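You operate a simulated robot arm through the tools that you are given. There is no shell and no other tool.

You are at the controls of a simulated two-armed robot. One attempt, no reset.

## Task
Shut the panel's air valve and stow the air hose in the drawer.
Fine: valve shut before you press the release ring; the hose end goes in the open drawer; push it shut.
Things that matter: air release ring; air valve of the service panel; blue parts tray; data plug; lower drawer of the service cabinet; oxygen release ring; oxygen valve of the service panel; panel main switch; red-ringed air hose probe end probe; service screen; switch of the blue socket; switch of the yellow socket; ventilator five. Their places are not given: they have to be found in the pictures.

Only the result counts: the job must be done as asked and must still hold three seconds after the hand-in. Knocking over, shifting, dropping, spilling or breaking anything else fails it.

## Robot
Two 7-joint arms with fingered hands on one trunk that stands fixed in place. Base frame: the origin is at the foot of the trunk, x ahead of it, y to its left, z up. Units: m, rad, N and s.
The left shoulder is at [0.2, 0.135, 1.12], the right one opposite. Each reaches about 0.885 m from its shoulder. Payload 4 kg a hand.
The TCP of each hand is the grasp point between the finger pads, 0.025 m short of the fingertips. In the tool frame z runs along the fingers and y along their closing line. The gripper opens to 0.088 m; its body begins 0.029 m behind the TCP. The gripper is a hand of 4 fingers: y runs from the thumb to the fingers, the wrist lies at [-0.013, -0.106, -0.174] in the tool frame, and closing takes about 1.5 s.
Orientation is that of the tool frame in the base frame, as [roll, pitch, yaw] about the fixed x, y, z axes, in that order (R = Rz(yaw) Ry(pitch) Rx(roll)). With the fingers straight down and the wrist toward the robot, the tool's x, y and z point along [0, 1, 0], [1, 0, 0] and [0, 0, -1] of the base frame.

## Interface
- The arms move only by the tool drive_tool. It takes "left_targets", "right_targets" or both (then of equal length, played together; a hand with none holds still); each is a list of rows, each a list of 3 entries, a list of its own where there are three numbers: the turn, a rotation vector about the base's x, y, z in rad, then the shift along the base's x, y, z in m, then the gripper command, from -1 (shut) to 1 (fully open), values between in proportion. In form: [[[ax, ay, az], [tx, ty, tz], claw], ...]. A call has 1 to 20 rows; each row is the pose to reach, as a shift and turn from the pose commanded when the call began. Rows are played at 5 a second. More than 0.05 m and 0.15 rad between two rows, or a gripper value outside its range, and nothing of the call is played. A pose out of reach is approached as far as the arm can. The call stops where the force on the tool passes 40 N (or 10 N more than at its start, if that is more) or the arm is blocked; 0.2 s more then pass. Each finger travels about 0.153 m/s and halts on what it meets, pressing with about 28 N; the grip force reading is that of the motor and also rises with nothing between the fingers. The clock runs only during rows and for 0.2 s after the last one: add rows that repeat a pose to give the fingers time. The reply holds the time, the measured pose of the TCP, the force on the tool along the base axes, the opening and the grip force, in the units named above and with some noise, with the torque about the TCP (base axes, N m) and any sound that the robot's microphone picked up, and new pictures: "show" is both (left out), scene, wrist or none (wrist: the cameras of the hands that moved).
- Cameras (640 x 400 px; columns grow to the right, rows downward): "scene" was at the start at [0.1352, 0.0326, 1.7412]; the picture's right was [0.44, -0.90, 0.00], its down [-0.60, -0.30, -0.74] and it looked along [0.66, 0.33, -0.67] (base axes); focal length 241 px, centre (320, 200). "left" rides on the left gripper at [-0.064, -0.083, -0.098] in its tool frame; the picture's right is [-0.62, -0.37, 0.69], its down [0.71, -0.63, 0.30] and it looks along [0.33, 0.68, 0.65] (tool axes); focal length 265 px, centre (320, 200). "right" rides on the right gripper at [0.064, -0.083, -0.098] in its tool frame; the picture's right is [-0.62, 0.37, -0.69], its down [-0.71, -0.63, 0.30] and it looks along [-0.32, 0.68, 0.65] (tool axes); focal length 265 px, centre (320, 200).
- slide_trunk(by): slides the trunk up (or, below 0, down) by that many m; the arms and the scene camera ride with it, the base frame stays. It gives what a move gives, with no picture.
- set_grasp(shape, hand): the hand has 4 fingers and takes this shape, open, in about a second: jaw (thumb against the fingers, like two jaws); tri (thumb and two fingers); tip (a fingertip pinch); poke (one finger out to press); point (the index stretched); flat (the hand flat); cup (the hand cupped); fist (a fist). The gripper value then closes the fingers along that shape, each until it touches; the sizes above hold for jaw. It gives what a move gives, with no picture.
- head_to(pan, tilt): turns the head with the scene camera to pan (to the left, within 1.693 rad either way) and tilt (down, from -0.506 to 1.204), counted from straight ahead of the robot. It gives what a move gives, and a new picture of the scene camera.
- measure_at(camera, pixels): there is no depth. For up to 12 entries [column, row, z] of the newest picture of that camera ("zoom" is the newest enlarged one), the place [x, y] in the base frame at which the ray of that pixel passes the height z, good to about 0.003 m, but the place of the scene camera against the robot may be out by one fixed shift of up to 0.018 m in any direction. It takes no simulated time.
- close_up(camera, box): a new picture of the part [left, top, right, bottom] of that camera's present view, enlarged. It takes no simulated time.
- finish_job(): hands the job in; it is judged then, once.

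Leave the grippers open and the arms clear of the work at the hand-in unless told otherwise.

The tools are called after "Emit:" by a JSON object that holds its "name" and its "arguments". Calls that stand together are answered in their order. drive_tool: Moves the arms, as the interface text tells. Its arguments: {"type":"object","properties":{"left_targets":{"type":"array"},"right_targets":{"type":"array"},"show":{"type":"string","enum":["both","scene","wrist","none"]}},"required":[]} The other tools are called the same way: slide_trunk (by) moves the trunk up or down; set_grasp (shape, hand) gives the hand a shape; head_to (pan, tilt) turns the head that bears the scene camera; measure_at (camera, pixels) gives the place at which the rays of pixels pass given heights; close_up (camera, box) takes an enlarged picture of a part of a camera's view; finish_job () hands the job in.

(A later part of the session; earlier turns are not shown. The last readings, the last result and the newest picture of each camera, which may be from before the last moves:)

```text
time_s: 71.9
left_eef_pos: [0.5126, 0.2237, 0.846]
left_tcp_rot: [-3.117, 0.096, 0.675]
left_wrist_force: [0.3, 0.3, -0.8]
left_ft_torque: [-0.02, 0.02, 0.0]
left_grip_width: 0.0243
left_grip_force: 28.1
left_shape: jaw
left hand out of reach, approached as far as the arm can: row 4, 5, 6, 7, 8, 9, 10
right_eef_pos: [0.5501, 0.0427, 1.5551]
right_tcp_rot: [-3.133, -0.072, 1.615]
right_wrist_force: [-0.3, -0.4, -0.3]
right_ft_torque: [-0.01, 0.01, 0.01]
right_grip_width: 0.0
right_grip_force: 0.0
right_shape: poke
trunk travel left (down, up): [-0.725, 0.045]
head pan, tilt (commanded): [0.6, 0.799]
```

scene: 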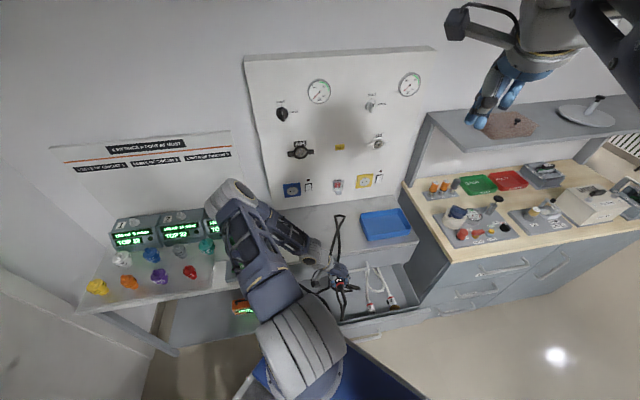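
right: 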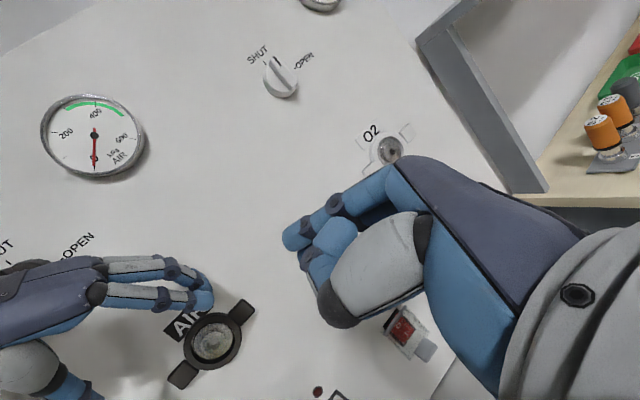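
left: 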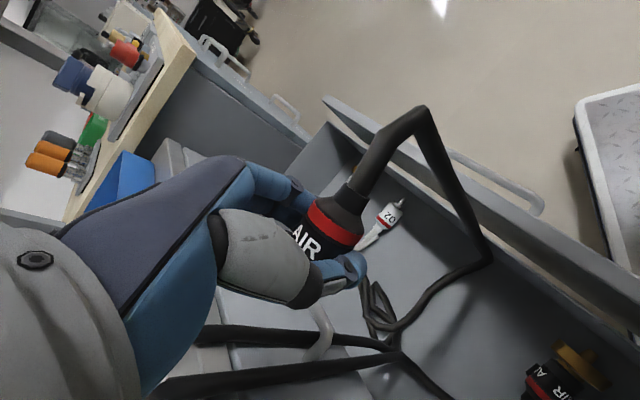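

With the elbow high, the arm cannot go lower than z ≈ 0.846 here, so I'll lower the whole trunk instead; the hand then goes straight down. First 0.15 m, then a look.

Emit:
{"name": "slide_trunk", "arguments": {"by": -0.15}}

Emit:
{"name": "head_to", "arguments": {"pan": 0.55, "tilt": 0.85}}

Emit:
{"name": "close_up", "arguments": {"camera": "left", "box": [200, 60, 640, 400]}}

```text
time_s: 73.7
left_eef_pos: [0.5218, 0.2288, 0.6963]
left_tcp_rot: [-3.139, -0.001, 0.611]
left_wrist_force: [0.3, -0.4, -1.2]
left_ft_torque: [0.01, 0.03, 0.02]
left_grip_width: 0.0242
left_grip_force: 27.9
left_shape: jaw
right_eef_pos: [0.5494, 0.0428, 1.4059]
right_tcp_rot: [-3.131, -0.072, 1.617]
right_wrist_force: [-0.7, -0.5, -0.9]
right_ft_torque: [-0.02, -0.01, -0.01]
right_grip_width: 0.0
right_grip_force: 0.1
right_shape: poke
trunk travel left (down, up): [-0.575, 0.195]
head pan, tilt (commanded): [0.6, 0.799]
```

```text
time_s: 74.3
left_eef_pos: [0.5229, 0.2274, 0.696]
left_tcp_rot: [-3.14, -0.001, 0.61]
left_wrist_force: [0.4, 0.0, -1.0]
left_ft_torque: [0.0, -0.02, 0.0]
left_grip_width: 0.0245
left_grip_force: 28.3
left_shape: jaw
right_eef_pos: [0.5498, 0.0417, 1.4064]
right_tcp_rot: [-3.132, -0.072, 1.616]
right_wrist_force: [-0.2, -0.7, -0.5]
right_ft_torque: [0.0, -0.01, 0.0]
right_grip_width: 0.0001
right_grip_force: 0.1
right_shape: poke
trunk travel left (down, up): [-0.575, 0.195]
head pan, tilt (commanded): [0.55, 0.85]
```

scene: 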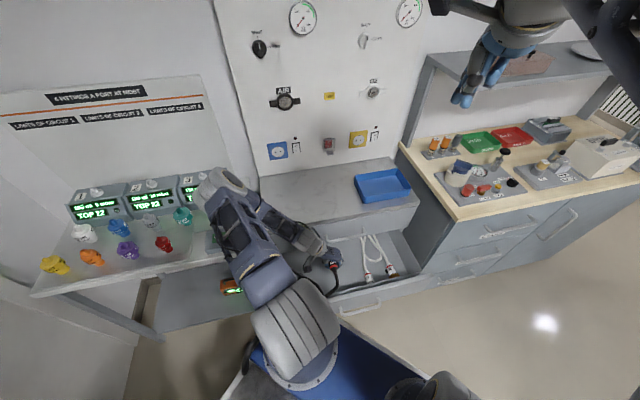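

```text
1.18 times, centred on (420, 230) of left
```

zoom: 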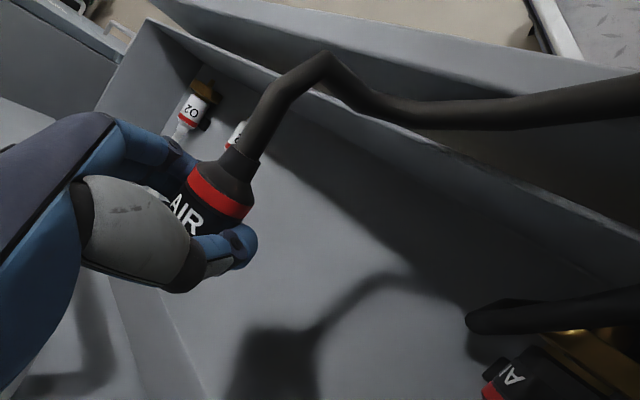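

The hand now points straight down into the drawer at z = 0.696, elbow well clear of the console. I lower the trunk another 0.10 m.

Emit:
{"name": "slide_trunk", "arguments": {"by": -0.1}}

Emit:
{"name": "close_up", "arguments": {"camera": "left", "box": [160, 60, 640, 400]}}

Emit:
{"name": "close_up", "arguments": {"camera": "scene", "box": [240, 170, 440, 330]}}

```text
time_s: 75.6
left_eef_pos: [0.5232, 0.2272, 0.5956]
left_tcp_rot: [-3.14, -0.001, 0.611]
left_wrist_force: [0.0, -0.7, -0.9]
left_ft_torque: [0.02, 0.01, 0.01]
left_grip_width: 0.0244
left_grip_force: 28.0
left_shape: jaw
right_eef_pos: [0.5496, 0.0419, 1.3073]
right_tcp_rot: [-3.133, -0.071, 1.614]
right_wrist_force: [-0.6, 0.6, -0.8]
right_ft_torque: [0.03, 0.01, 0.01]
right_grip_width: 0.0
right_grip_force: 0.1
right_shape: poke
trunk travel left (down, up): [-0.475, 0.295]
head pan, tilt (commanded): [0.55, 0.85]
```

```text
1.18 times, centred on (400, 230) of left
```

zoom: 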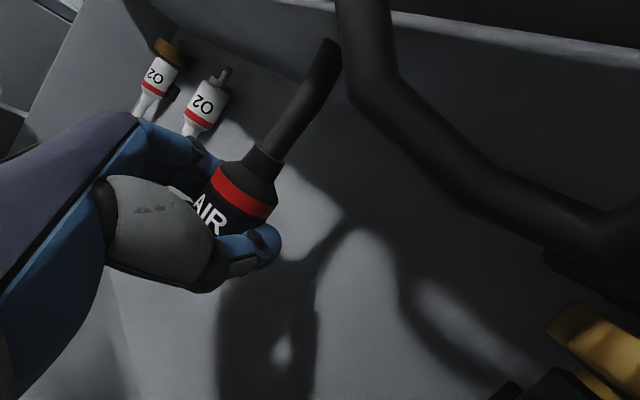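

```text
2.50 times, centred on (340, 250) of scene
```

zoom: 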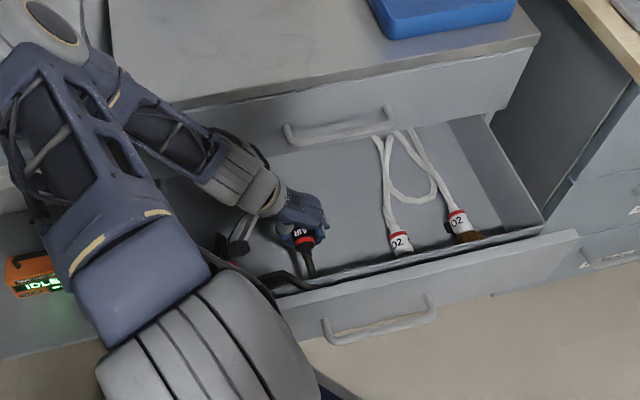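

The hand is inside the drawer above the floor, beside the O2 plugs. I lower another 2.5 cm, then check before releasing.

Emit:
{"name": "slide_trunk", "arguments": {"by": -0.025}}

Emit:
{"name": "drive_tool", "arguments": {"left_targets": [[[0, 0, 0], [0.004, 0.004, 0], -1], [[0, 0, 0], [0.008, 0.008, 0], -1], [[0, 0, 0], [0.008, 0.008, 0], -1]], "show": "both"}}

```text
time_s: 76.3
left_eef_pos: [0.5215, 0.2268, 0.5724]
left_tcp_rot: [-3.14, -0.001, 0.612]
left_wrist_force: [0.1, -0.2, -1.1]
left_ft_torque: [-0.04, 0.02, 0.0]
left_grip_width: 0.0242
left_grip_force: 28.2
left_shape: jaw
right_eef_pos: [0.549, 0.0416, 1.2805]
right_tcp_rot: [-3.133, -0.07, 1.616]
right_wrist_force: [0.3, -0.4, 0.2]
right_ft_torque: [0.03, 0.03, 0.03]
right_grip_width: 0.0001
right_grip_force: 0.0
right_shape: poke
trunk travel left (down, up): [-0.45, 0.32]
head pan, tilt (commanded): [0.55, 0.85]
```

```text
time_s: 77.1
left_eef_pos: [0.5298, 0.2355, 0.5715]
left_tcp_rot: [-3.138, 0.0, 0.608]
left_wrist_force: [-0.3, 0.1, -1.4]
left_ft_torque: [0.03, -0.03, -0.04]
left_grip_width: 0.0245
left_grip_force: 28.4
left_shape: jaw
right_eef_pos: [0.5495, 0.0423, 1.2803]
right_tcp_rot: [-3.132, -0.071, 1.617]
right_wrist_force: [-0.1, 0.5, -0.1]
right_ft_torque: [0.02, -0.01, 0.0]
right_grip_width: 0.0
right_grip_force: 0.0
right_shape: poke
trunk travel left (down, up): [-0.45, 0.32]
head pan, tilt (commanded): [0.55, 0.85]
```

scene: 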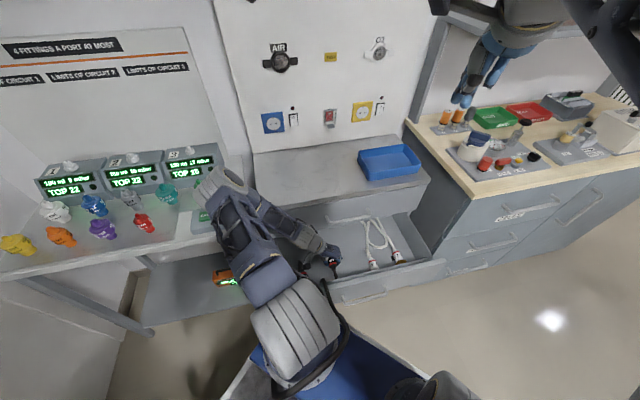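
left: 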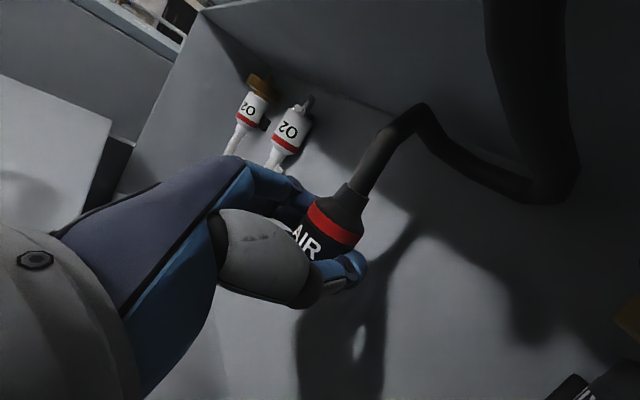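

There's a dark curve near my left shoulder at scene (335,330). I'll enlarge to see whether it is the hose.

Emit:
{"name": "close_up", "arguments": {"camera": "scene", "box": [220, 230, 420, 400]}}

Emit:
{"name": "head_to", "arguments": {"pan": 0.55, "tilt": 1.15}}

```text
2.35 times, centred on (320, 315) of scene
```

zoom: 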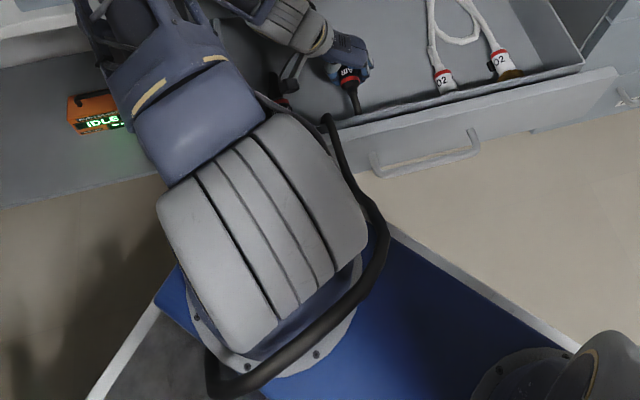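

```text
time_s: 77.9
left_eef_pos: [0.53, 0.2358, 0.5714]
left_tcp_rot: [-3.139, 0.001, 0.613]
left_wrist_force: [-0.1, -0.1, -1.5]
left_ft_torque: [0.02, -0.02, 0.0]
left_grip_width: 0.0245
left_grip_force: 27.9
left_shape: jaw
right_eef_pos: [0.5498, 0.0411, 1.2824]
right_tcp_rot: [-3.132, -0.072, 1.615]
right_wrist_force: [0.7, -0.2, 0.2]
right_ft_torque: [-0.01, 0.03, 0.01]
right_grip_width: 0.0
right_grip_force: 0.1
right_shape: poke
trunk travel left (down, up): [-0.45, 0.32]
head pan, tilt (commanded): [0.55, 1.15]
```

scene: 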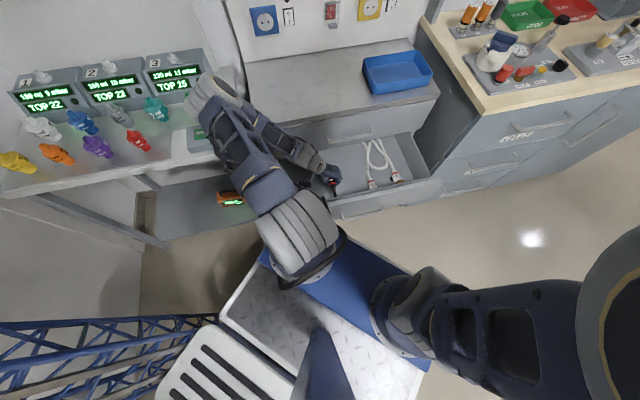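

The hose slack is looped around my left shoulder. I'll take a right-wrist picture (no real motion) for another view of it.

Emit:
{"name": "drive_tool", "arguments": {"right_targets": [[[0, 0, 0], [0, 0, 0], 1]], "show": "wrist"}}

Emit:
{"name": "close_up", "arguments": {"camera": "scene", "box": [200, 150, 440, 320]}}

```text
time_s: 78.3
left_eef_pos: [0.5282, 0.2356, 0.5707]
left_tcp_rot: [-3.14, 0.0, 0.612]
left_wrist_force: [0.5, 0.1, -0.8]
left_ft_torque: [-0.02, -0.02, -0.01]
left_grip_width: 0.0242
left_grip_force: 28.5
left_shape: jaw
right_eef_pos: [0.5497, 0.0429, 1.2821]
right_tcp_rot: [-3.132, -0.071, 1.613]
right_wrist_force: [0.3, 0.7, -0.2]
right_ft_torque: [-0.01, -0.03, 0.01]
right_grip_width: 0.0002
right_grip_force: 0.0
right_shape: poke
trunk travel left (down, up): [-0.45, 0.32]
head pan, tilt (commanded): [0.55, 1.15]
```

right: 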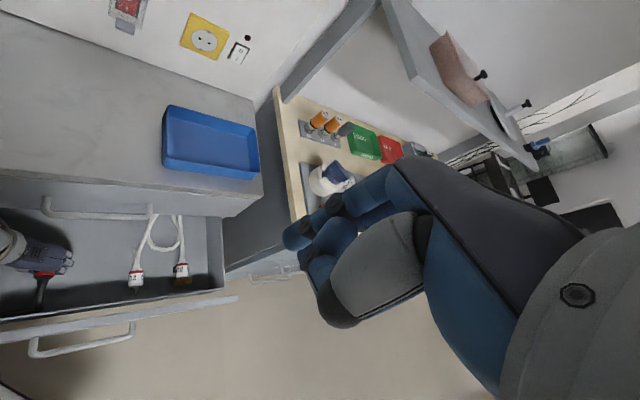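

```text
2.35 times, centred on (320, 235) of scene
```

zoom: 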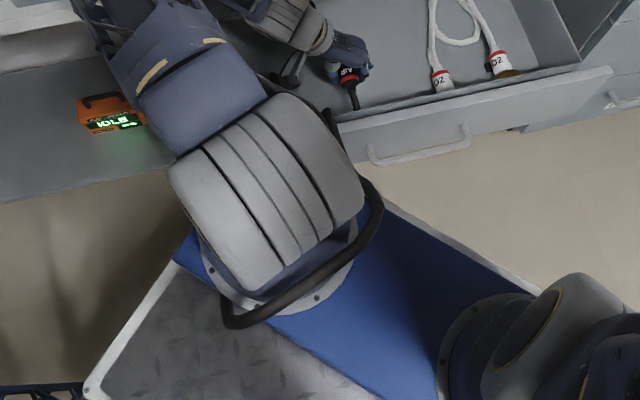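

I'll look at the shoulder from two more head angles to understand the loop.

Emit:
{"name": "head_to", "arguments": {"pan": 1.3, "tilt": 1.1}}

Emit:
{"name": "close_up", "arguments": {"camera": "scene", "box": [200, 150, 640, 400]}}

```text
time_s: 79.4
left_eef_pos: [0.5294, 0.236, 0.5707]
left_tcp_rot: [-3.139, -0.001, 0.61]
left_wrist_force: [-0.1, -0.8, -1.8]
left_ft_torque: [-0.03, 0.04, 0.05]
left_grip_width: 0.0245
left_grip_force: 28.2
left_shape: jaw
right_eef_pos: [0.5487, 0.0432, 1.2817]
right_tcp_rot: [-3.132, -0.073, 1.615]
right_wrist_force: [-0.1, -0.5, -0.3]
right_ft_torque: [0.01, 0.03, 0.02]
right_grip_width: 0.0
right_grip_force: 0.0
right_shape: poke
trunk travel left (down, up): [-0.45, 0.32]
head pan, tilt (commanded): [1.3, 1.1]
```

scene: 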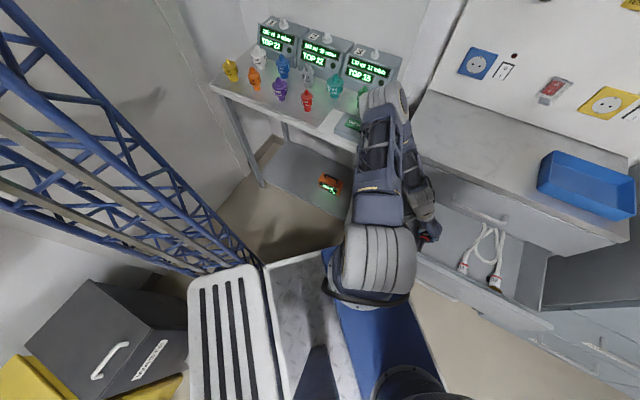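

```text
1.45 times, centred on (420, 275) of scene
```

zoom: 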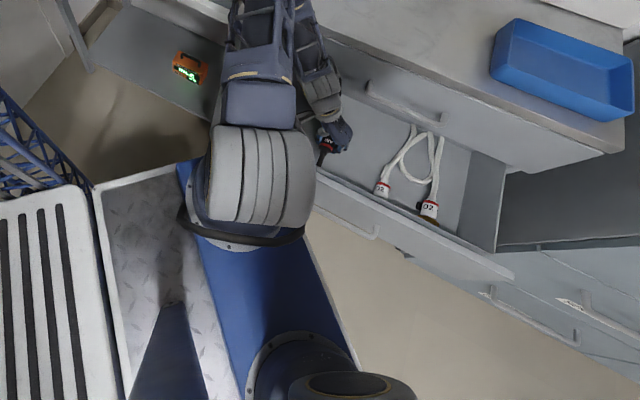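

The slack hangs loosely around my left shoulder with no noticeable tension on the probe. I'll now open the left hand to lay the probe on the drawer floor, and see that it stays.

Emit:
{"name": "drive_tool", "arguments": {"left_targets": [[[0, 0, 0], [0, 0, 0], -0.5], [[0, 0, 0], [0, 0, 0], 0], [[0, 0, 0], [0, 0, 0], 0.5], [[0, 0, 0], [0, 0, 0], 1], [[0, 0, 0], [0, 0, 0], 1], [[0, 0, 0], [0, 0, 0], 1], [[0, 0, 0], [0, 0, 0], 1]], "show": "wrist"}}

Emit:
{"name": "head_to", "arguments": {"pan": 0.5, "tilt": 1.0}}

Emit:
{"name": "close_up", "arguments": {"camera": "scene", "box": [220, 130, 460, 330]}}

```text
time_s: 81.0
left_eef_pos: [0.5301, 0.2357, 0.5709]
left_tcp_rot: [-3.14, 0.001, 0.611]
left_wrist_force: [-0.4, 0.5, -0.1]
left_ft_torque: [0.0, -0.01, 0.0]
left_grip_width: 0.088
left_grip_force: 0.1
left_shape: jaw
right_eef_pos: [0.5508, 0.0418, 1.2803]
right_tcp_rot: [-3.133, -0.071, 1.615]
right_wrist_force: [0.0, -0.9, 0.2]
right_ft_torque: [0.01, -0.01, 0.03]
right_grip_width: 0.0001
right_grip_force: 0.0
right_shape: poke
trunk travel left (down, up): [-0.45, 0.32]
head pan, tilt (commanded): [1.3, 1.1]
```

left: 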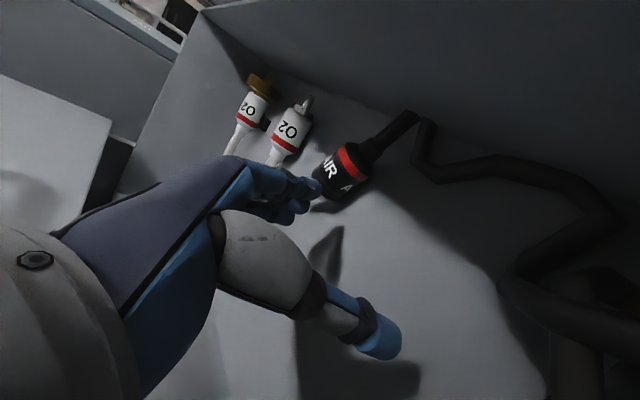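

```text
time_s: 82.2
left_eef_pos: [0.53, 0.2369, 0.5725]
left_tcp_rot: [-3.138, 0.0, 0.611]
left_wrist_force: [0.3, -0.3, -0.7]
left_ft_torque: [-0.04, -0.01, -0.01]
left_grip_width: 0.0878
left_grip_force: 0.1
left_shape: jaw
right_eef_pos: [0.5493, 0.042, 1.2808]
right_tcp_rot: [-3.133, -0.072, 1.616]
right_wrist_force: [-0.6, -0.1, 0.3]
right_ft_torque: [0.0, 0.01, -0.01]
right_grip_width: 0.0
right_grip_force: 0.0
right_shape: poke
trunk travel left (down, up): [-0.45, 0.32]
head pan, tilt (commanded): [0.499, 1.0]
```

scene: 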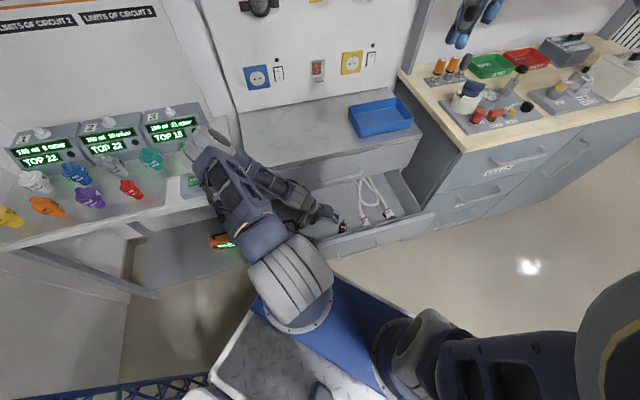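

```text
2.00 times, centred on (340, 230) of scene
```

zoom: 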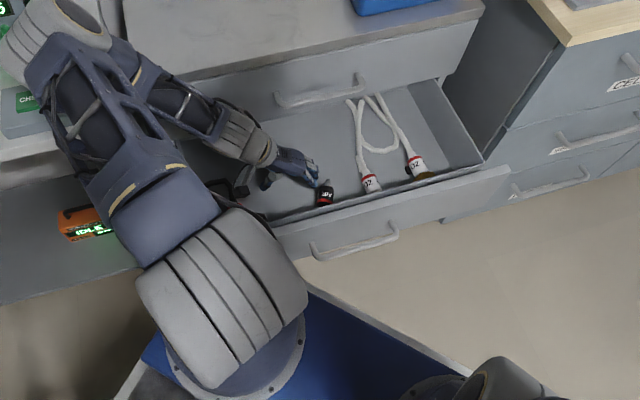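

The slack has dropped off my shoulder; the probe lies in the drawer near the O2 plugs and the hose is in the drawer too. I raise the trunk 0.15 m so the open hand leaves the drawer straight up, then check.

Emit:
{"name": "slide_trunk", "arguments": {"by": 0.15}}

Emit:
{"name": "drive_tool", "arguments": {"left_targets": [[[0, 0, 0], [0, 0, 0.01], 1], [[0, 0, 0], [0, 0, 0.02], 1]], "show": "both"}}

Emit:
{"name": "close_up", "arguments": {"camera": "scene", "box": [220, 130, 460, 330]}}

```text
time_s: 83.9
left_eef_pos: [0.5295, 0.2345, 0.7216]
left_tcp_rot: [-3.14, 0.001, 0.611]
left_wrist_force: [-0.1, -0.2, -0.7]
left_ft_torque: [0.04, 0.02, -0.02]
left_grip_width: 0.0879
left_grip_force: 0.0
left_shape: jaw
right_eef_pos: [0.5496, 0.0418, 1.4315]
right_tcp_rot: [-3.133, -0.072, 1.615]
right_wrist_force: [0.5, 0.0, 0.7]
right_ft_torque: [0.02, -0.03, 0.03]
right_grip_width: 0.0003
right_grip_force: 0.0
right_shape: poke
trunk travel left (down, up): [-0.6, 0.17]
head pan, tilt (commanded): [0.499, 1.0]
```

```text
time_s: 84.5
left_eef_pos: [0.53, 0.2347, 0.7406]
left_tcp_rot: [-3.141, 0.002, 0.61]
left_wrist_force: [0.3, 0.0, 0.0]
left_ft_torque: [-0.01, 0.0, 0.01]
left_grip_width: 0.0876
left_grip_force: 0.1
left_shape: jaw
right_eef_pos: [0.5496, 0.0425, 1.4307]
right_tcp_rot: [-3.132, -0.071, 1.616]
right_wrist_force: [-0.1, 0.0, -0.2]
right_ft_torque: [-0.02, -0.01, 0.01]
right_grip_width: 0.0
right_grip_force: 0.1
right_shape: poke
trunk travel left (down, up): [-0.6, 0.17]
head pan, tilt (commanded): [0.499, 1.0]
```

scene: 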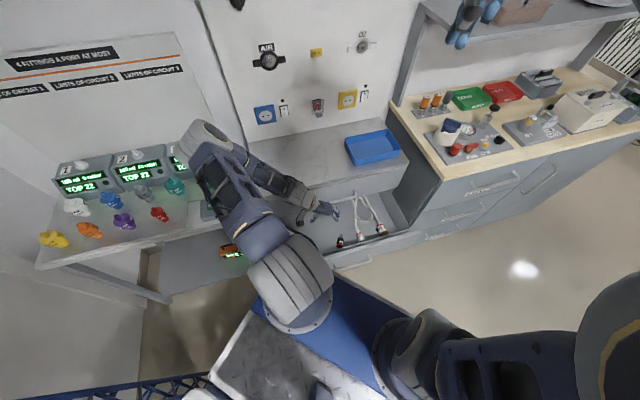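
left: 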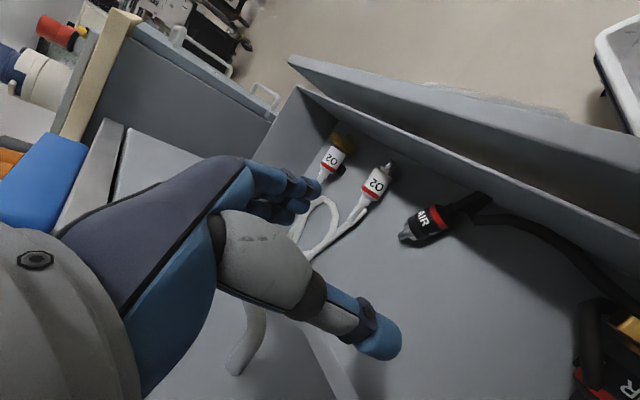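

```text
2.00 times, centred on (340, 230) of scene
```

zoom: 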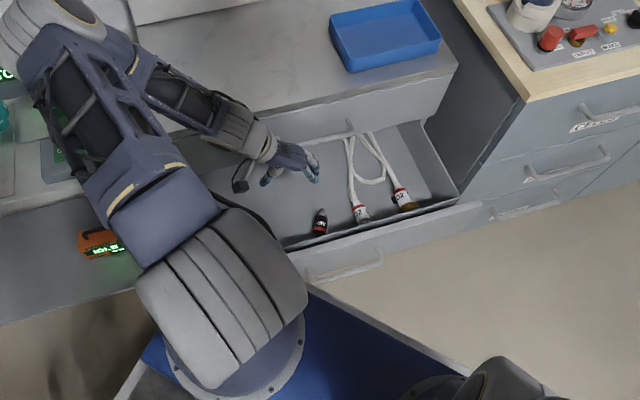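

The probe lies cleanly in the drawer beside the O2 plugs. I raise the trunk a further 0.12 m to clear the counter edge and look again.

Emit:
{"name": "slide_trunk", "arguments": {"by": 0.12}}

Emit:
{"name": "head_to", "arguments": {"pan": 0.6, "tilt": 1.0}}

Emit:
{"name": "close_up", "arguments": {"camera": "scene", "box": [200, 130, 440, 330]}}

```text
time_s: 86.0
left_eef_pos: [0.5292, 0.2353, 0.8605]
left_tcp_rot: [3.141, -0.001, 0.611]
left_wrist_force: [-0.6, 0.3, -0.2]
left_ft_torque: [-0.01, 0.0, 0.02]
left_grip_width: 0.0879
left_grip_force: 0.1
left_shape: jaw
right_eef_pos: [0.5499, 0.0423, 1.551]
right_tcp_rot: [-3.134, -0.071, 1.615]
right_wrist_force: [0.3, 0.5, 0.3]
right_ft_torque: [0.01, 0.04, 0.01]
right_grip_width: 0.0
right_grip_force: 0.0
right_shape: poke
trunk travel left (down, up): [-0.72, 0.05]
head pan, tilt (commanded): [0.499, 1.0]
```

```text
time_s: 86.7
left_eef_pos: [0.5291, 0.2366, 0.8599]
left_tcp_rot: [-3.14, 0.002, 0.611]
left_wrist_force: [-0.2, 0.3, 0.2]
left_ft_torque: [-0.01, -0.02, 0.01]
left_grip_width: 0.0879
left_grip_force: 0.1
left_shape: jaw
right_eef_pos: [0.5494, 0.0423, 1.5514]
right_tcp_rot: [-3.132, -0.072, 1.615]
right_wrist_force: [0.2, -0.3, 0.2]
right_ft_torque: [0.03, 0.01, -0.02]
right_grip_width: 0.0
right_grip_force: 0.1
right_shape: poke
trunk travel left (down, up): [-0.72, 0.05]
head pan, tilt (commanded): [0.6, 1.0]
```

scene: 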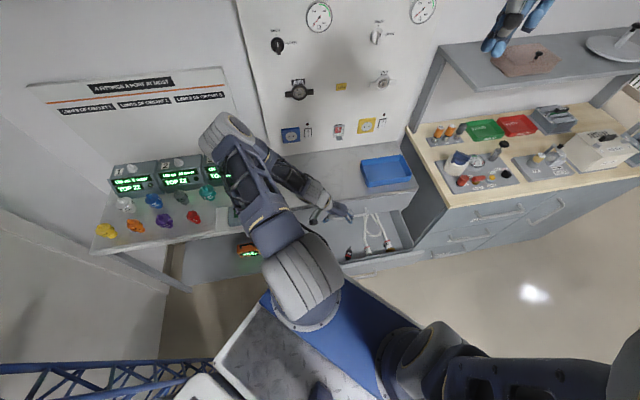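

```text
2.00 times, centred on (320, 230) of scene
```

zoom: 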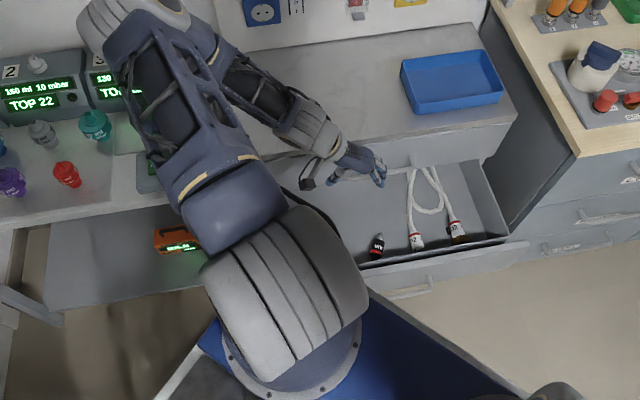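

The probe stays in the drawer and the hose is inside. Now I'll shut the drawer: I close the left hand and move it across to outside the drawer's front panel, right of its handle (target near x 0.566, y −0.085), still above it.

Emit:
{"name": "drive_tool", "arguments": {"left_targets": [[[0, 0, -0.05], [0.004, -0.02, 0.0], 0], [[0, 0, -0.12], [0.008, -0.06, 0.0], -1], [[0, 0, -0.2], [0.012, -0.1, 0.0], -1], [[0, 0, -0.29], [0.016, -0.14, 0.0], -1], [[0, 0, -0.38], [0.02, -0.18, 0.0], -1], [[0, 0, -0.46], [0.025, -0.22, 0.0], -1], [[0, 0, -0.54], [0.03, -0.26, 0.0], -1], [[0, 0, -0.611], [0.036, -0.295, 0.0], -1], [[0, 0, -0.611], [0.0366, -0.3215, 0.0], -1], [[0, 0, -0.611], [0.0366, -0.3215, 0.0], -1]], "show": "both"}}

```text
time_s: 88.9
left_eef_pos: [0.5191, 0.0548, 0.9486]
left_tcp_rot: [3.141, -0.001, -0.002]
left_wrist_force: [0.1, 0.5, 0.0]
left_ft_torque: [0.0, 0.03, -0.03]
left_grip_width: 0.0002
left_grip_force: 28.8
left_shape: jaw
left hand out of reach, approached as far as the arm can: row 4, 5, 6, 7, 8, 9, 10
right_eef_pos: [0.5498, 0.0426, 1.5513]
right_tcp_rot: [-3.134, -0.071, 1.615]
right_wrist_force: [0.7, 0.7, 0.4]
right_ft_torque: [0.05, -0.01, 0.01]
right_grip_width: 0.0002
right_grip_force: 0.0
right_shape: poke
trunk travel left (down, up): [-0.72, 0.05]
head pan, tilt (commanded): [0.6, 1.0]
```

scene: 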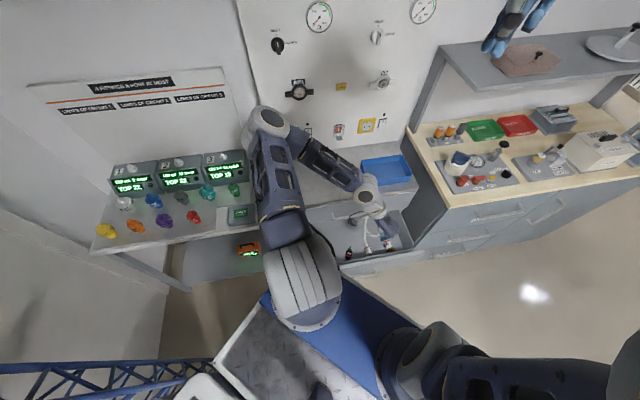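
left: 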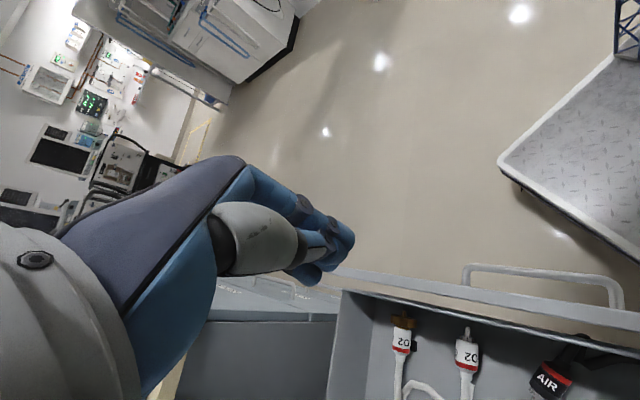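

The left arm can't reach that far across. The right arm suits that side better, so I first bring the left hand back and up to the left, out of the way, watching the hose.

Emit:
{"name": "drive_tool", "arguments": {"left_targets": [[[0, 0, 0.05], [-0.004, 0.04, 0.02], -1], [[0, 0, 0.12], [-0.01, 0.085, 0.04], -1], [[0, 0, 0.2], [-0.016, 0.13, 0.06], -1], [[0, 0, 0.29], [-0.022, 0.175, 0.08], -1], [[0, 0, 0.38], [-0.028, 0.22, 0.1], -1], [[0, 0, 0.47], [-0.034, 0.265, 0.12], -1], [[0, 0, 0.56], [-0.04, 0.31, 0.14], -1], [[0, 0, 0.65], [-0.045, 0.355, 0.16], -1], [[0, 0, 0.75], [-0.05, 0.4, 0.18], -1], [[0, 0, 0.85], [-0.05, 0.445, 0.2], -1], [[0, 0, 0.95], [-0.05, 0.49, 0.22], -1], [[0, 0, 1.0], [-0.05, 0.52, 0.24], 0], [[0, 0, 1.0], [-0.05, 0.52, 0.26], 1], [[0, 0, 1.0], [-0.05, 0.52, 0.26], 1]], "show": "both"}}

```text
time_s: 91.9
left_eef_pos: [0.4682, 0.5794, 1.2044]
left_tcp_rot: [-3.141, 0.001, 0.999]
left_wrist_force: [0.0, -0.8, -0.5]
left_ft_torque: [0.03, 0.0, 0.0]
left_grip_width: 0.0877
left_grip_force: 0.0
left_shape: jaw
right_eef_pos: [0.5498, 0.0418, 1.5512]
right_tcp_rot: [-3.133, -0.073, 1.615]
right_wrist_force: [-0.1, -0.1, 0.2]
right_ft_torque: [-0.01, 0.0, 0.0]
right_grip_width: 0.0
right_grip_force: 0.0
right_shape: poke
trunk travel left (down, up): [-0.72, 0.05]
head pan, tilt (commanded): [0.6, 1.0]
```

scene: 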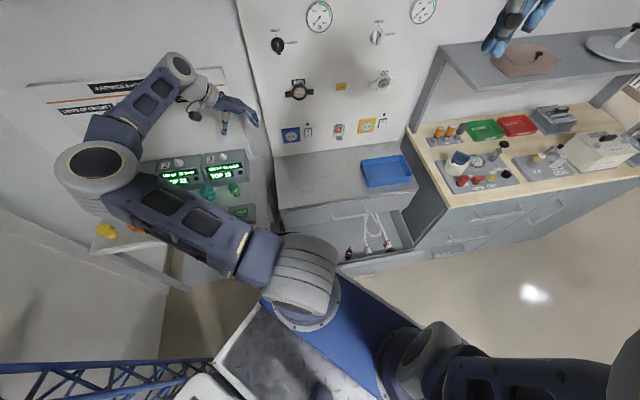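
left: 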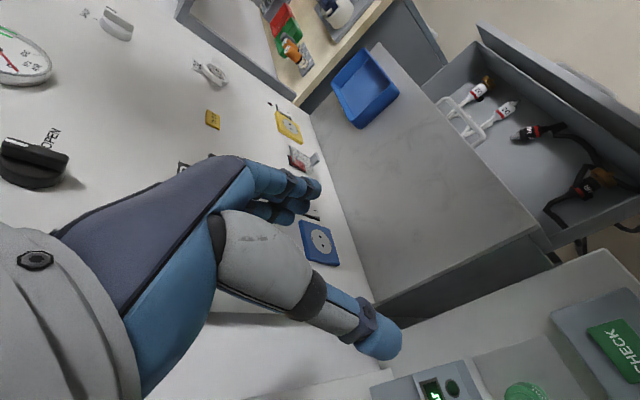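

I enlarge the drawer in the left wrist view to see how the hose lies before shutting it.

Emit:
{"name": "close_up", "arguments": {"camera": "left", "box": [420, 20, 640, 290]}}

Emit:
{"name": "close_up", "arguments": {"camera": "scene", "box": [270, 170, 430, 290]}}

```text
1.48 times, centred on (530, 155) of left
```

zoom: 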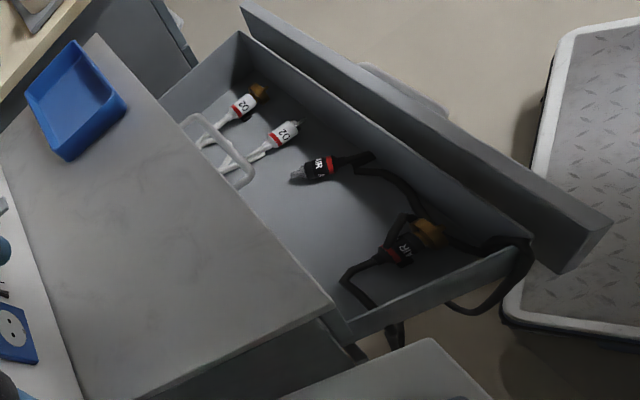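

```text
3.33 times, centred on (350, 230) of scene
```

zoom: 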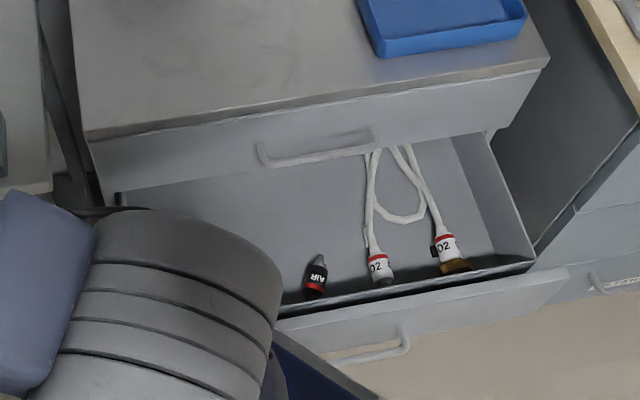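

Both hose ends lie in the drawer; only a slack loop hangs over its left end. The panel's outer face is near n ≈ 0.40, so it needs about 0.2 m of push. I set the right hand to jaw, close it, and bring it over with fingers pointing forward-down at 45° toward the panel.

Emit:
{"name": "set_grasp", "arguments": {"hand": "right", "shape": "jaw"}}

Emit:
{"name": "drive_tool", "arguments": {"right_targets": [[[0.0263, -0.0769, 0.0672], [0.014, -0.003, -0.03], 0], [[0.0526, -0.1538, 0.1345], [0.028, -0.006, -0.06], -1], [[0.0788, -0.2307, 0.2017], [0.042, -0.009, -0.09], -1], [[0.1051, -0.3076, 0.269], [0.056, -0.012, -0.12], -1], [[0.1314, -0.3846, 0.3362], [0.07, -0.015, -0.15], -1], [[0.1577, -0.4615, 0.4034], [0.084, -0.018, -0.18], -1], [[0.184, -0.5384, 0.4707], [0.098, -0.021, -0.21], -1], [[0.2102, -0.6153, 0.5379], [0.112, -0.024, -0.24], -1], [[0.2365, -0.6922, 0.6052], [0.126, -0.026, -0.27], -1], [[0.2628, -0.7691, 0.6724], [0.14, -0.028, -0.3], -1], [[0.2628, -0.7691, 0.6724], [0.14, -0.028, -0.3], -1]], "show": "both"}}

```text
time_s: 92.8
left_eef_pos: [0.4667, 0.5782, 1.2047]
left_tcp_rot: [-3.139, 0.001, 0.999]
left_wrist_force: [-0.4, -1.1, -0.2]
left_ft_torque: [-0.01, 0.0, 0.0]
left_grip_width: 0.0879
left_grip_force: 0.0
left_shape: jaw
right_eef_pos: [0.5501, 0.042, 1.5501]
right_tcp_rot: [-3.134, -0.073, 1.616]
right_wrist_force: [0.0, 0.4, 0.6]
right_ft_torque: [-0.01, 0.01, 0.02]
right_grip_width: 0.0882
right_grip_force: 0.1
right_shape: jaw
trunk travel left (down, up): [-0.72, 0.05]
head pan, tilt (commanded): [0.6, 1.0]
```

```text
time_s: 95.2
left_eef_pos: [0.468, 0.5789, 1.2053]
left_tcp_rot: [-3.14, 0.0, 0.998]
left_wrist_force: [0.9, -0.3, -0.4]
left_ft_torque: [0.0, -0.01, 0.01]
left_grip_width: 0.0878
left_grip_force: 0.2
left_shape: jaw
right_eef_pos: [0.6899, 0.0128, 1.2514]
right_tcp_rot: [2.356, 0.001, 2.355]
right_wrist_force: [0.1, 0.1, 0.4]
right_ft_torque: [-0.04, 0.01, -0.02]
right_grip_width: 0.0
right_grip_force: 28.0
right_shape: jaw
right hand out of reach, approached as far as the arm can: row 6
trunk travel left (down, up): [-0.72, 0.05]
head pan, tilt (commanded): [0.6, 1.0]
```

scene: 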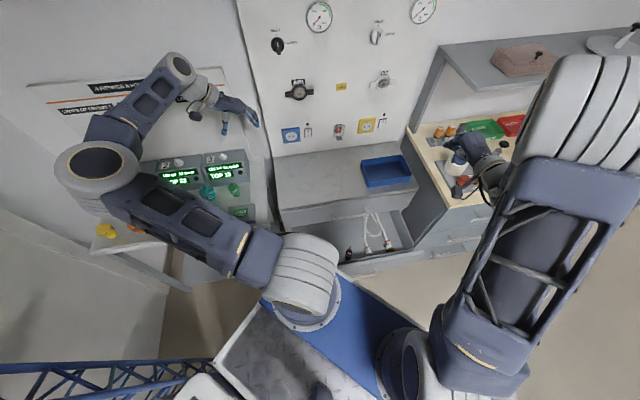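
right: 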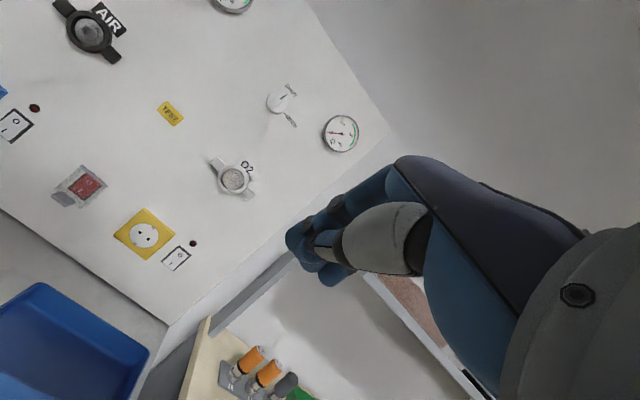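

The right hand holds the wanted orientation at (0.69, 0.013, 1.25), above the drawer's right part. I descend in steps, staying between cabinet front and drawer front.

Emit:
{"name": "drive_tool", "arguments": {"right_targets": [[[0, 0, 0], [0, 0, -0.03], -1], [[0, 0, 0], [0, 0, -0.06], -1], [[0, 0, 0], [0, 0, -0.09], -1], [[0, 0, 0], [0, 0, -0.12], -1], [[0, 0, 0], [0, 0, -0.15], -1], [[0, 0, 0], [0, 0, -0.15], -1]], "show": "both"}}

```text
time_s: 96.6
left_eef_pos: [0.4682, 0.5789, 1.2053]
left_tcp_rot: [-3.139, -0.001, 1.0]
left_wrist_force: [0.0, 0.4, 0.1]
left_ft_torque: [-0.02, 0.03, -0.02]
left_grip_width: 0.0879
left_grip_force: 0.1
left_shape: jaw
right_eef_pos: [0.6884, 0.0142, 1.1007]
right_tcp_rot: [2.358, 0.001, 2.355]
right_wrist_force: [0.0, 0.5, 0.4]
right_ft_torque: [0.0, 0.02, 0.01]
right_grip_width: 0.0
right_grip_force: 28.3
right_shape: jaw
trunk travel left (down, up): [-0.72, 0.05]
head pan, tilt (commanded): [0.6, 1.0]
```

scene: 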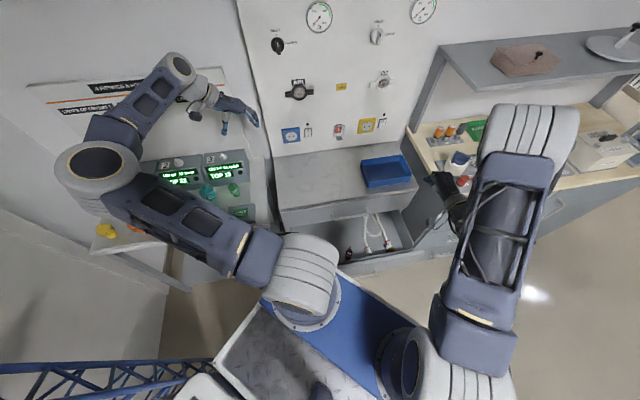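
right: 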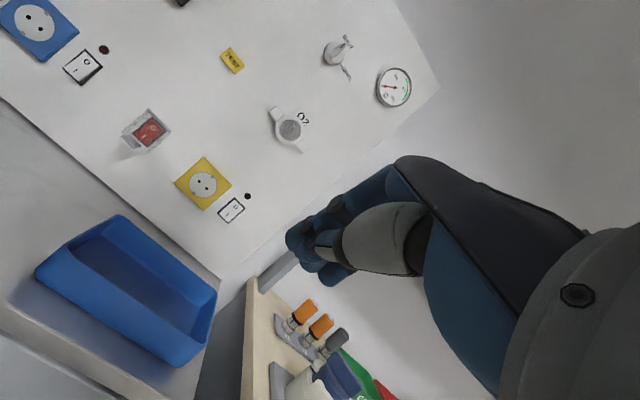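

No trouble so far. I continue down another 0.17 m.

Emit:
{"name": "drive_tool", "arguments": {"right_targets": [[[0, 0, 0], [0, 0, -0.03], -1], [[0, 0, 0], [0, 0, -0.06], -1], [[0, 0, 0], [0, 0, -0.09], -1], [[0, 0, 0], [0, 0, -0.12], -1], [[0, 0, 0], [0, 0, -0.15], -1], [[0, 0, 0], [0, 0, -0.17], -1], [[0, 0, 0], [0, 0, -0.17], -1]], "show": "both"}}

```text
time_s: 98.2
left_eef_pos: [0.4673, 0.5782, 1.205]
left_tcp_rot: [-3.139, 0.0, 0.998]
left_wrist_force: [-0.1, 0.0, 0.1]
left_ft_torque: [0.03, -0.01, 0.0]
left_grip_width: 0.0879
left_grip_force: 0.1
left_shape: jaw
right_eef_pos: [0.6879, 0.0167, 0.9317]
right_tcp_rot: [2.356, 0.0, 2.356]
right_wrist_force: [-0.2, 0.1, 0.0]
right_ft_torque: [0.0, -0.01, -0.03]
right_grip_width: 0.0
right_grip_force: 28.0
right_shape: jaw
trunk travel left (down, up): [-0.72, 0.05]
head pan, tilt (commanded): [0.6, 1.0]
```

scene: 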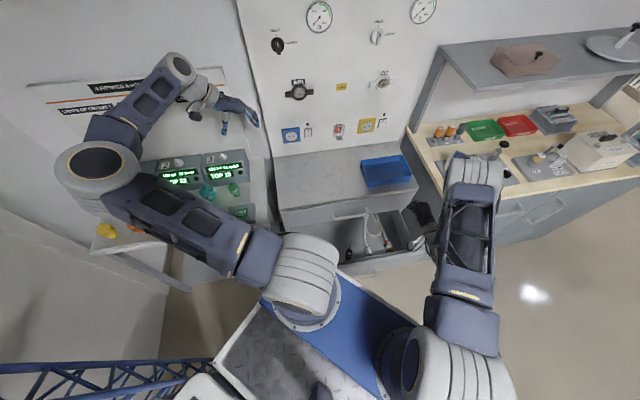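
right: 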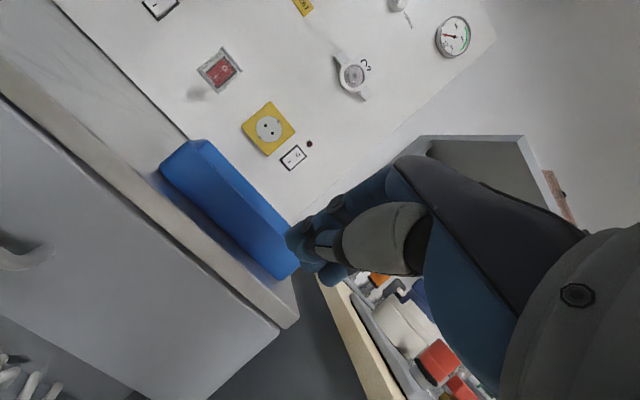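

Still fine. Continue down to about z = 0.75, above the drawer rim.

Emit:
{"name": "drive_tool", "arguments": {"right_targets": [[[0, 0, 0], [-0.005, -0.005, -0.03], -1], [[0, 0, 0], [-0.01, -0.01, -0.06], -1], [[0, 0, 0], [-0.015, -0.015, -0.09], -1], [[0, 0, 0], [-0.02, -0.02, -0.12], -1], [[0, 0, 0], [-0.025, -0.025, -0.15], -1], [[0, 0, 0], [-0.03, -0.03, -0.18], -1], [[0, 0, 0], [-0.03, -0.03, -0.18], -1]], "show": "both"}}

```text
time_s: 99.8
left_eef_pos: [0.4675, 0.5784, 1.2057]
left_tcp_rot: [-3.14, -0.001, 0.998]
left_wrist_force: [-0.2, -0.7, 0.2]
left_ft_torque: [-0.03, -0.02, 0.0]
left_grip_width: 0.088
left_grip_force: 0.1
left_shape: jaw
right_eef_pos: [0.6594, -0.0162, 0.7514]
right_tcp_rot: [2.355, -0.001, 2.358]
right_wrist_force: [-0.2, -0.1, -1.1]
right_ft_torque: [0.02, -0.02, -0.03]
right_grip_width: 0.0
right_grip_force: 28.2
right_shape: jaw
trunk travel left (down, up): [-0.72, 0.05]
head pan, tilt (commanded): [0.6, 1.0]
```

scene: 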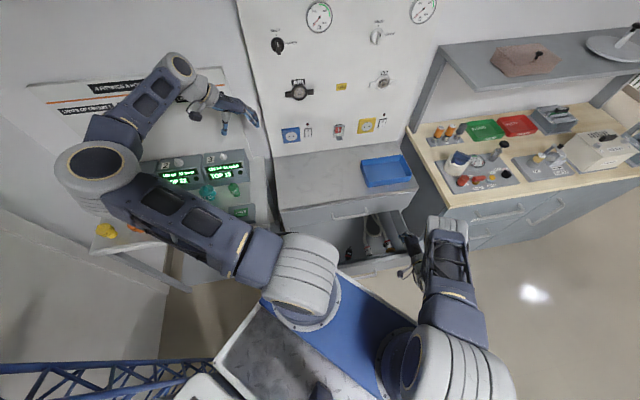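
right: 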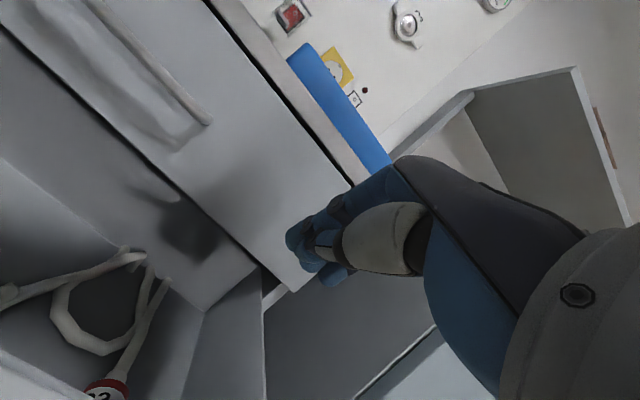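

Now at (0.659, −0.016, 0.751). I move back over the front panel to the robot's side of it.

Emit:
{"name": "drive_tool", "arguments": {"right_targets": [[[0, 0, 0], [-0.022, -0.022, 0], -1], [[0, 0, 0], [-0.044, -0.044, 0], -1], [[0, 0, 0], [-0.066, -0.066, 0], -1], [[0, 0, 0], [-0.088, -0.088, 0], -1], [[0, 0, 0], [-0.098, -0.098, 0], -1], [[0, 0, 0], [-0.098, -0.098, 0], -1]], "show": "both"}}

Emit:
{"name": "close_up", "arguments": {"camera": "scene", "box": [310, 190, 470, 310]}}

```text
time_s: 101.2
left_eef_pos: [0.4685, 0.5798, 1.2053]
left_tcp_rot: [-3.141, 0.001, 0.998]
left_wrist_force: [0.7, -0.8, -0.6]
left_ft_torque: [0.0, 0.01, -0.03]
left_grip_width: 0.0879
left_grip_force: 0.1
left_shape: jaw
right_eef_pos: [0.5749, -0.1132, 0.7442]
right_tcp_rot: [2.357, -0.003, 2.359]
right_wrist_force: [0.7, -0.2, -0.8]
right_ft_torque: [-0.02, 0.0, 0.01]
right_grip_width: 0.0
right_grip_force: 28.3
right_shape: jaw
right hand out of reach, approached as far as the arm can: row 4, 5, 6
trunk travel left (down, up): [-0.72, 0.05]
head pan, tilt (commanded): [0.6, 1.0]
```

scene: 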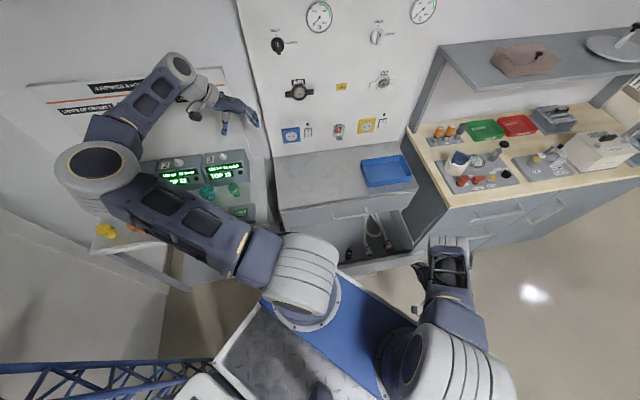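
right: 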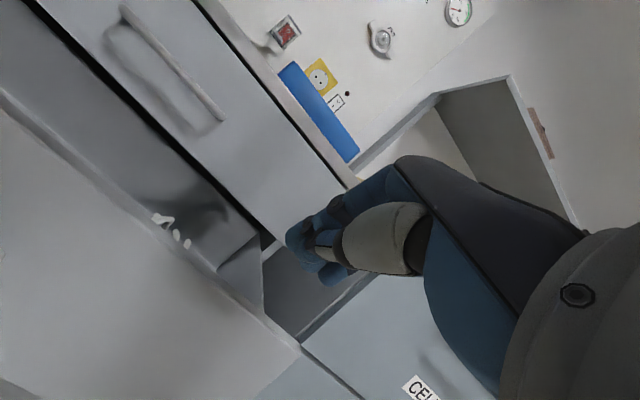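

```text
3.33 times, centred on (390, 250) of scene
```

zoom: 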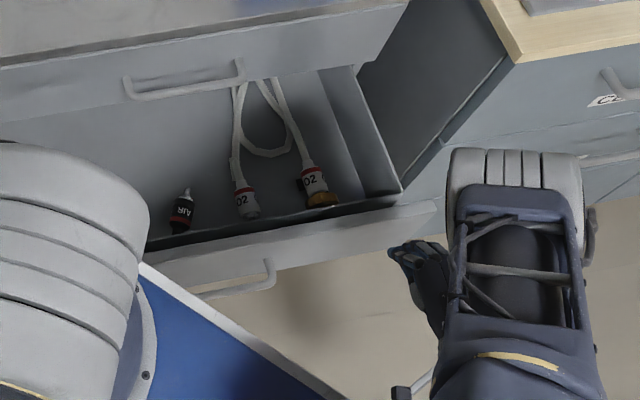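

The hand is outside the front panel, to the right of its handle. I descend to panel height (z ≈ 0.575).

Emit:
{"name": "drive_tool", "arguments": {"right_targets": [[[0, 0, 0], [0, 0, -0.03], -1], [[0, 0, 0], [0, 0, -0.06], -1], [[0, 0, 0], [0, 0, -0.09], -1], [[0, 0, 0], [0, 0, -0.12], -1], [[0, 0, 0], [0, 0, -0.15], -1], [[0, 0, 0], [0, 0, -0.176], -1], [[0, 0, 0], [0, 0, -0.176], -1]], "show": "both"}}

Emit:
{"name": "close_up", "arguments": {"camera": "scene", "box": [310, 190, 470, 310]}}

```text
time_s: 102.8
left_eef_pos: [0.4687, 0.5789, 1.2052]
left_tcp_rot: [-3.138, 0.0, 0.998]
left_wrist_force: [-0.2, -0.6, -0.2]
left_ft_torque: [-0.01, -0.01, 0.03]
left_grip_width: 0.0879
left_grip_force: 0.0
left_shape: jaw
right_eef_pos: [0.6214, -0.116, 0.712]
right_tcp_rot: [2.357, 0.0, 2.355]
right_wrist_force: [0.8, 0.0, 0.1]
right_ft_torque: [-0.04, 0.03, -0.02]
right_grip_width: 0.0
right_grip_force: 28.1
right_shape: jaw
right hand out of reach, approached as far as the arm can: row 1, 2, 3, 4, 5, 6, 7
trunk travel left (down, up): [-0.72, 0.05]
head pan, tilt (commanded): [0.6, 1.0]
```

scene: 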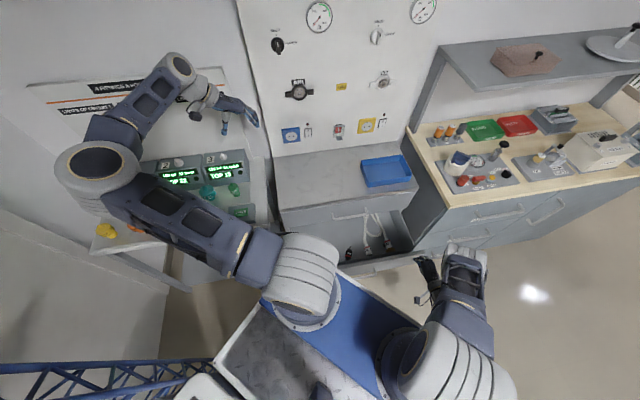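
right: 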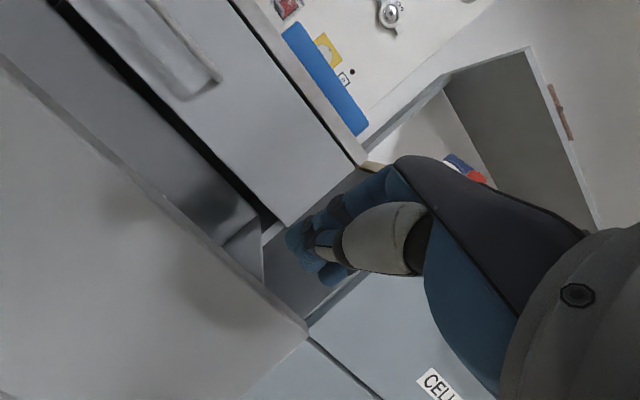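

```text
3.33 times, centred on (390, 250) of scene
```

zoom: 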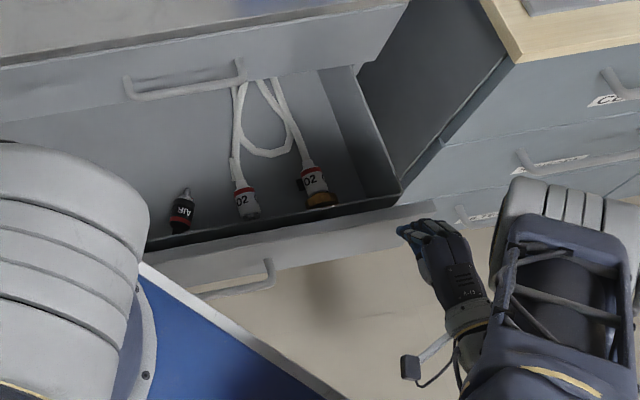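

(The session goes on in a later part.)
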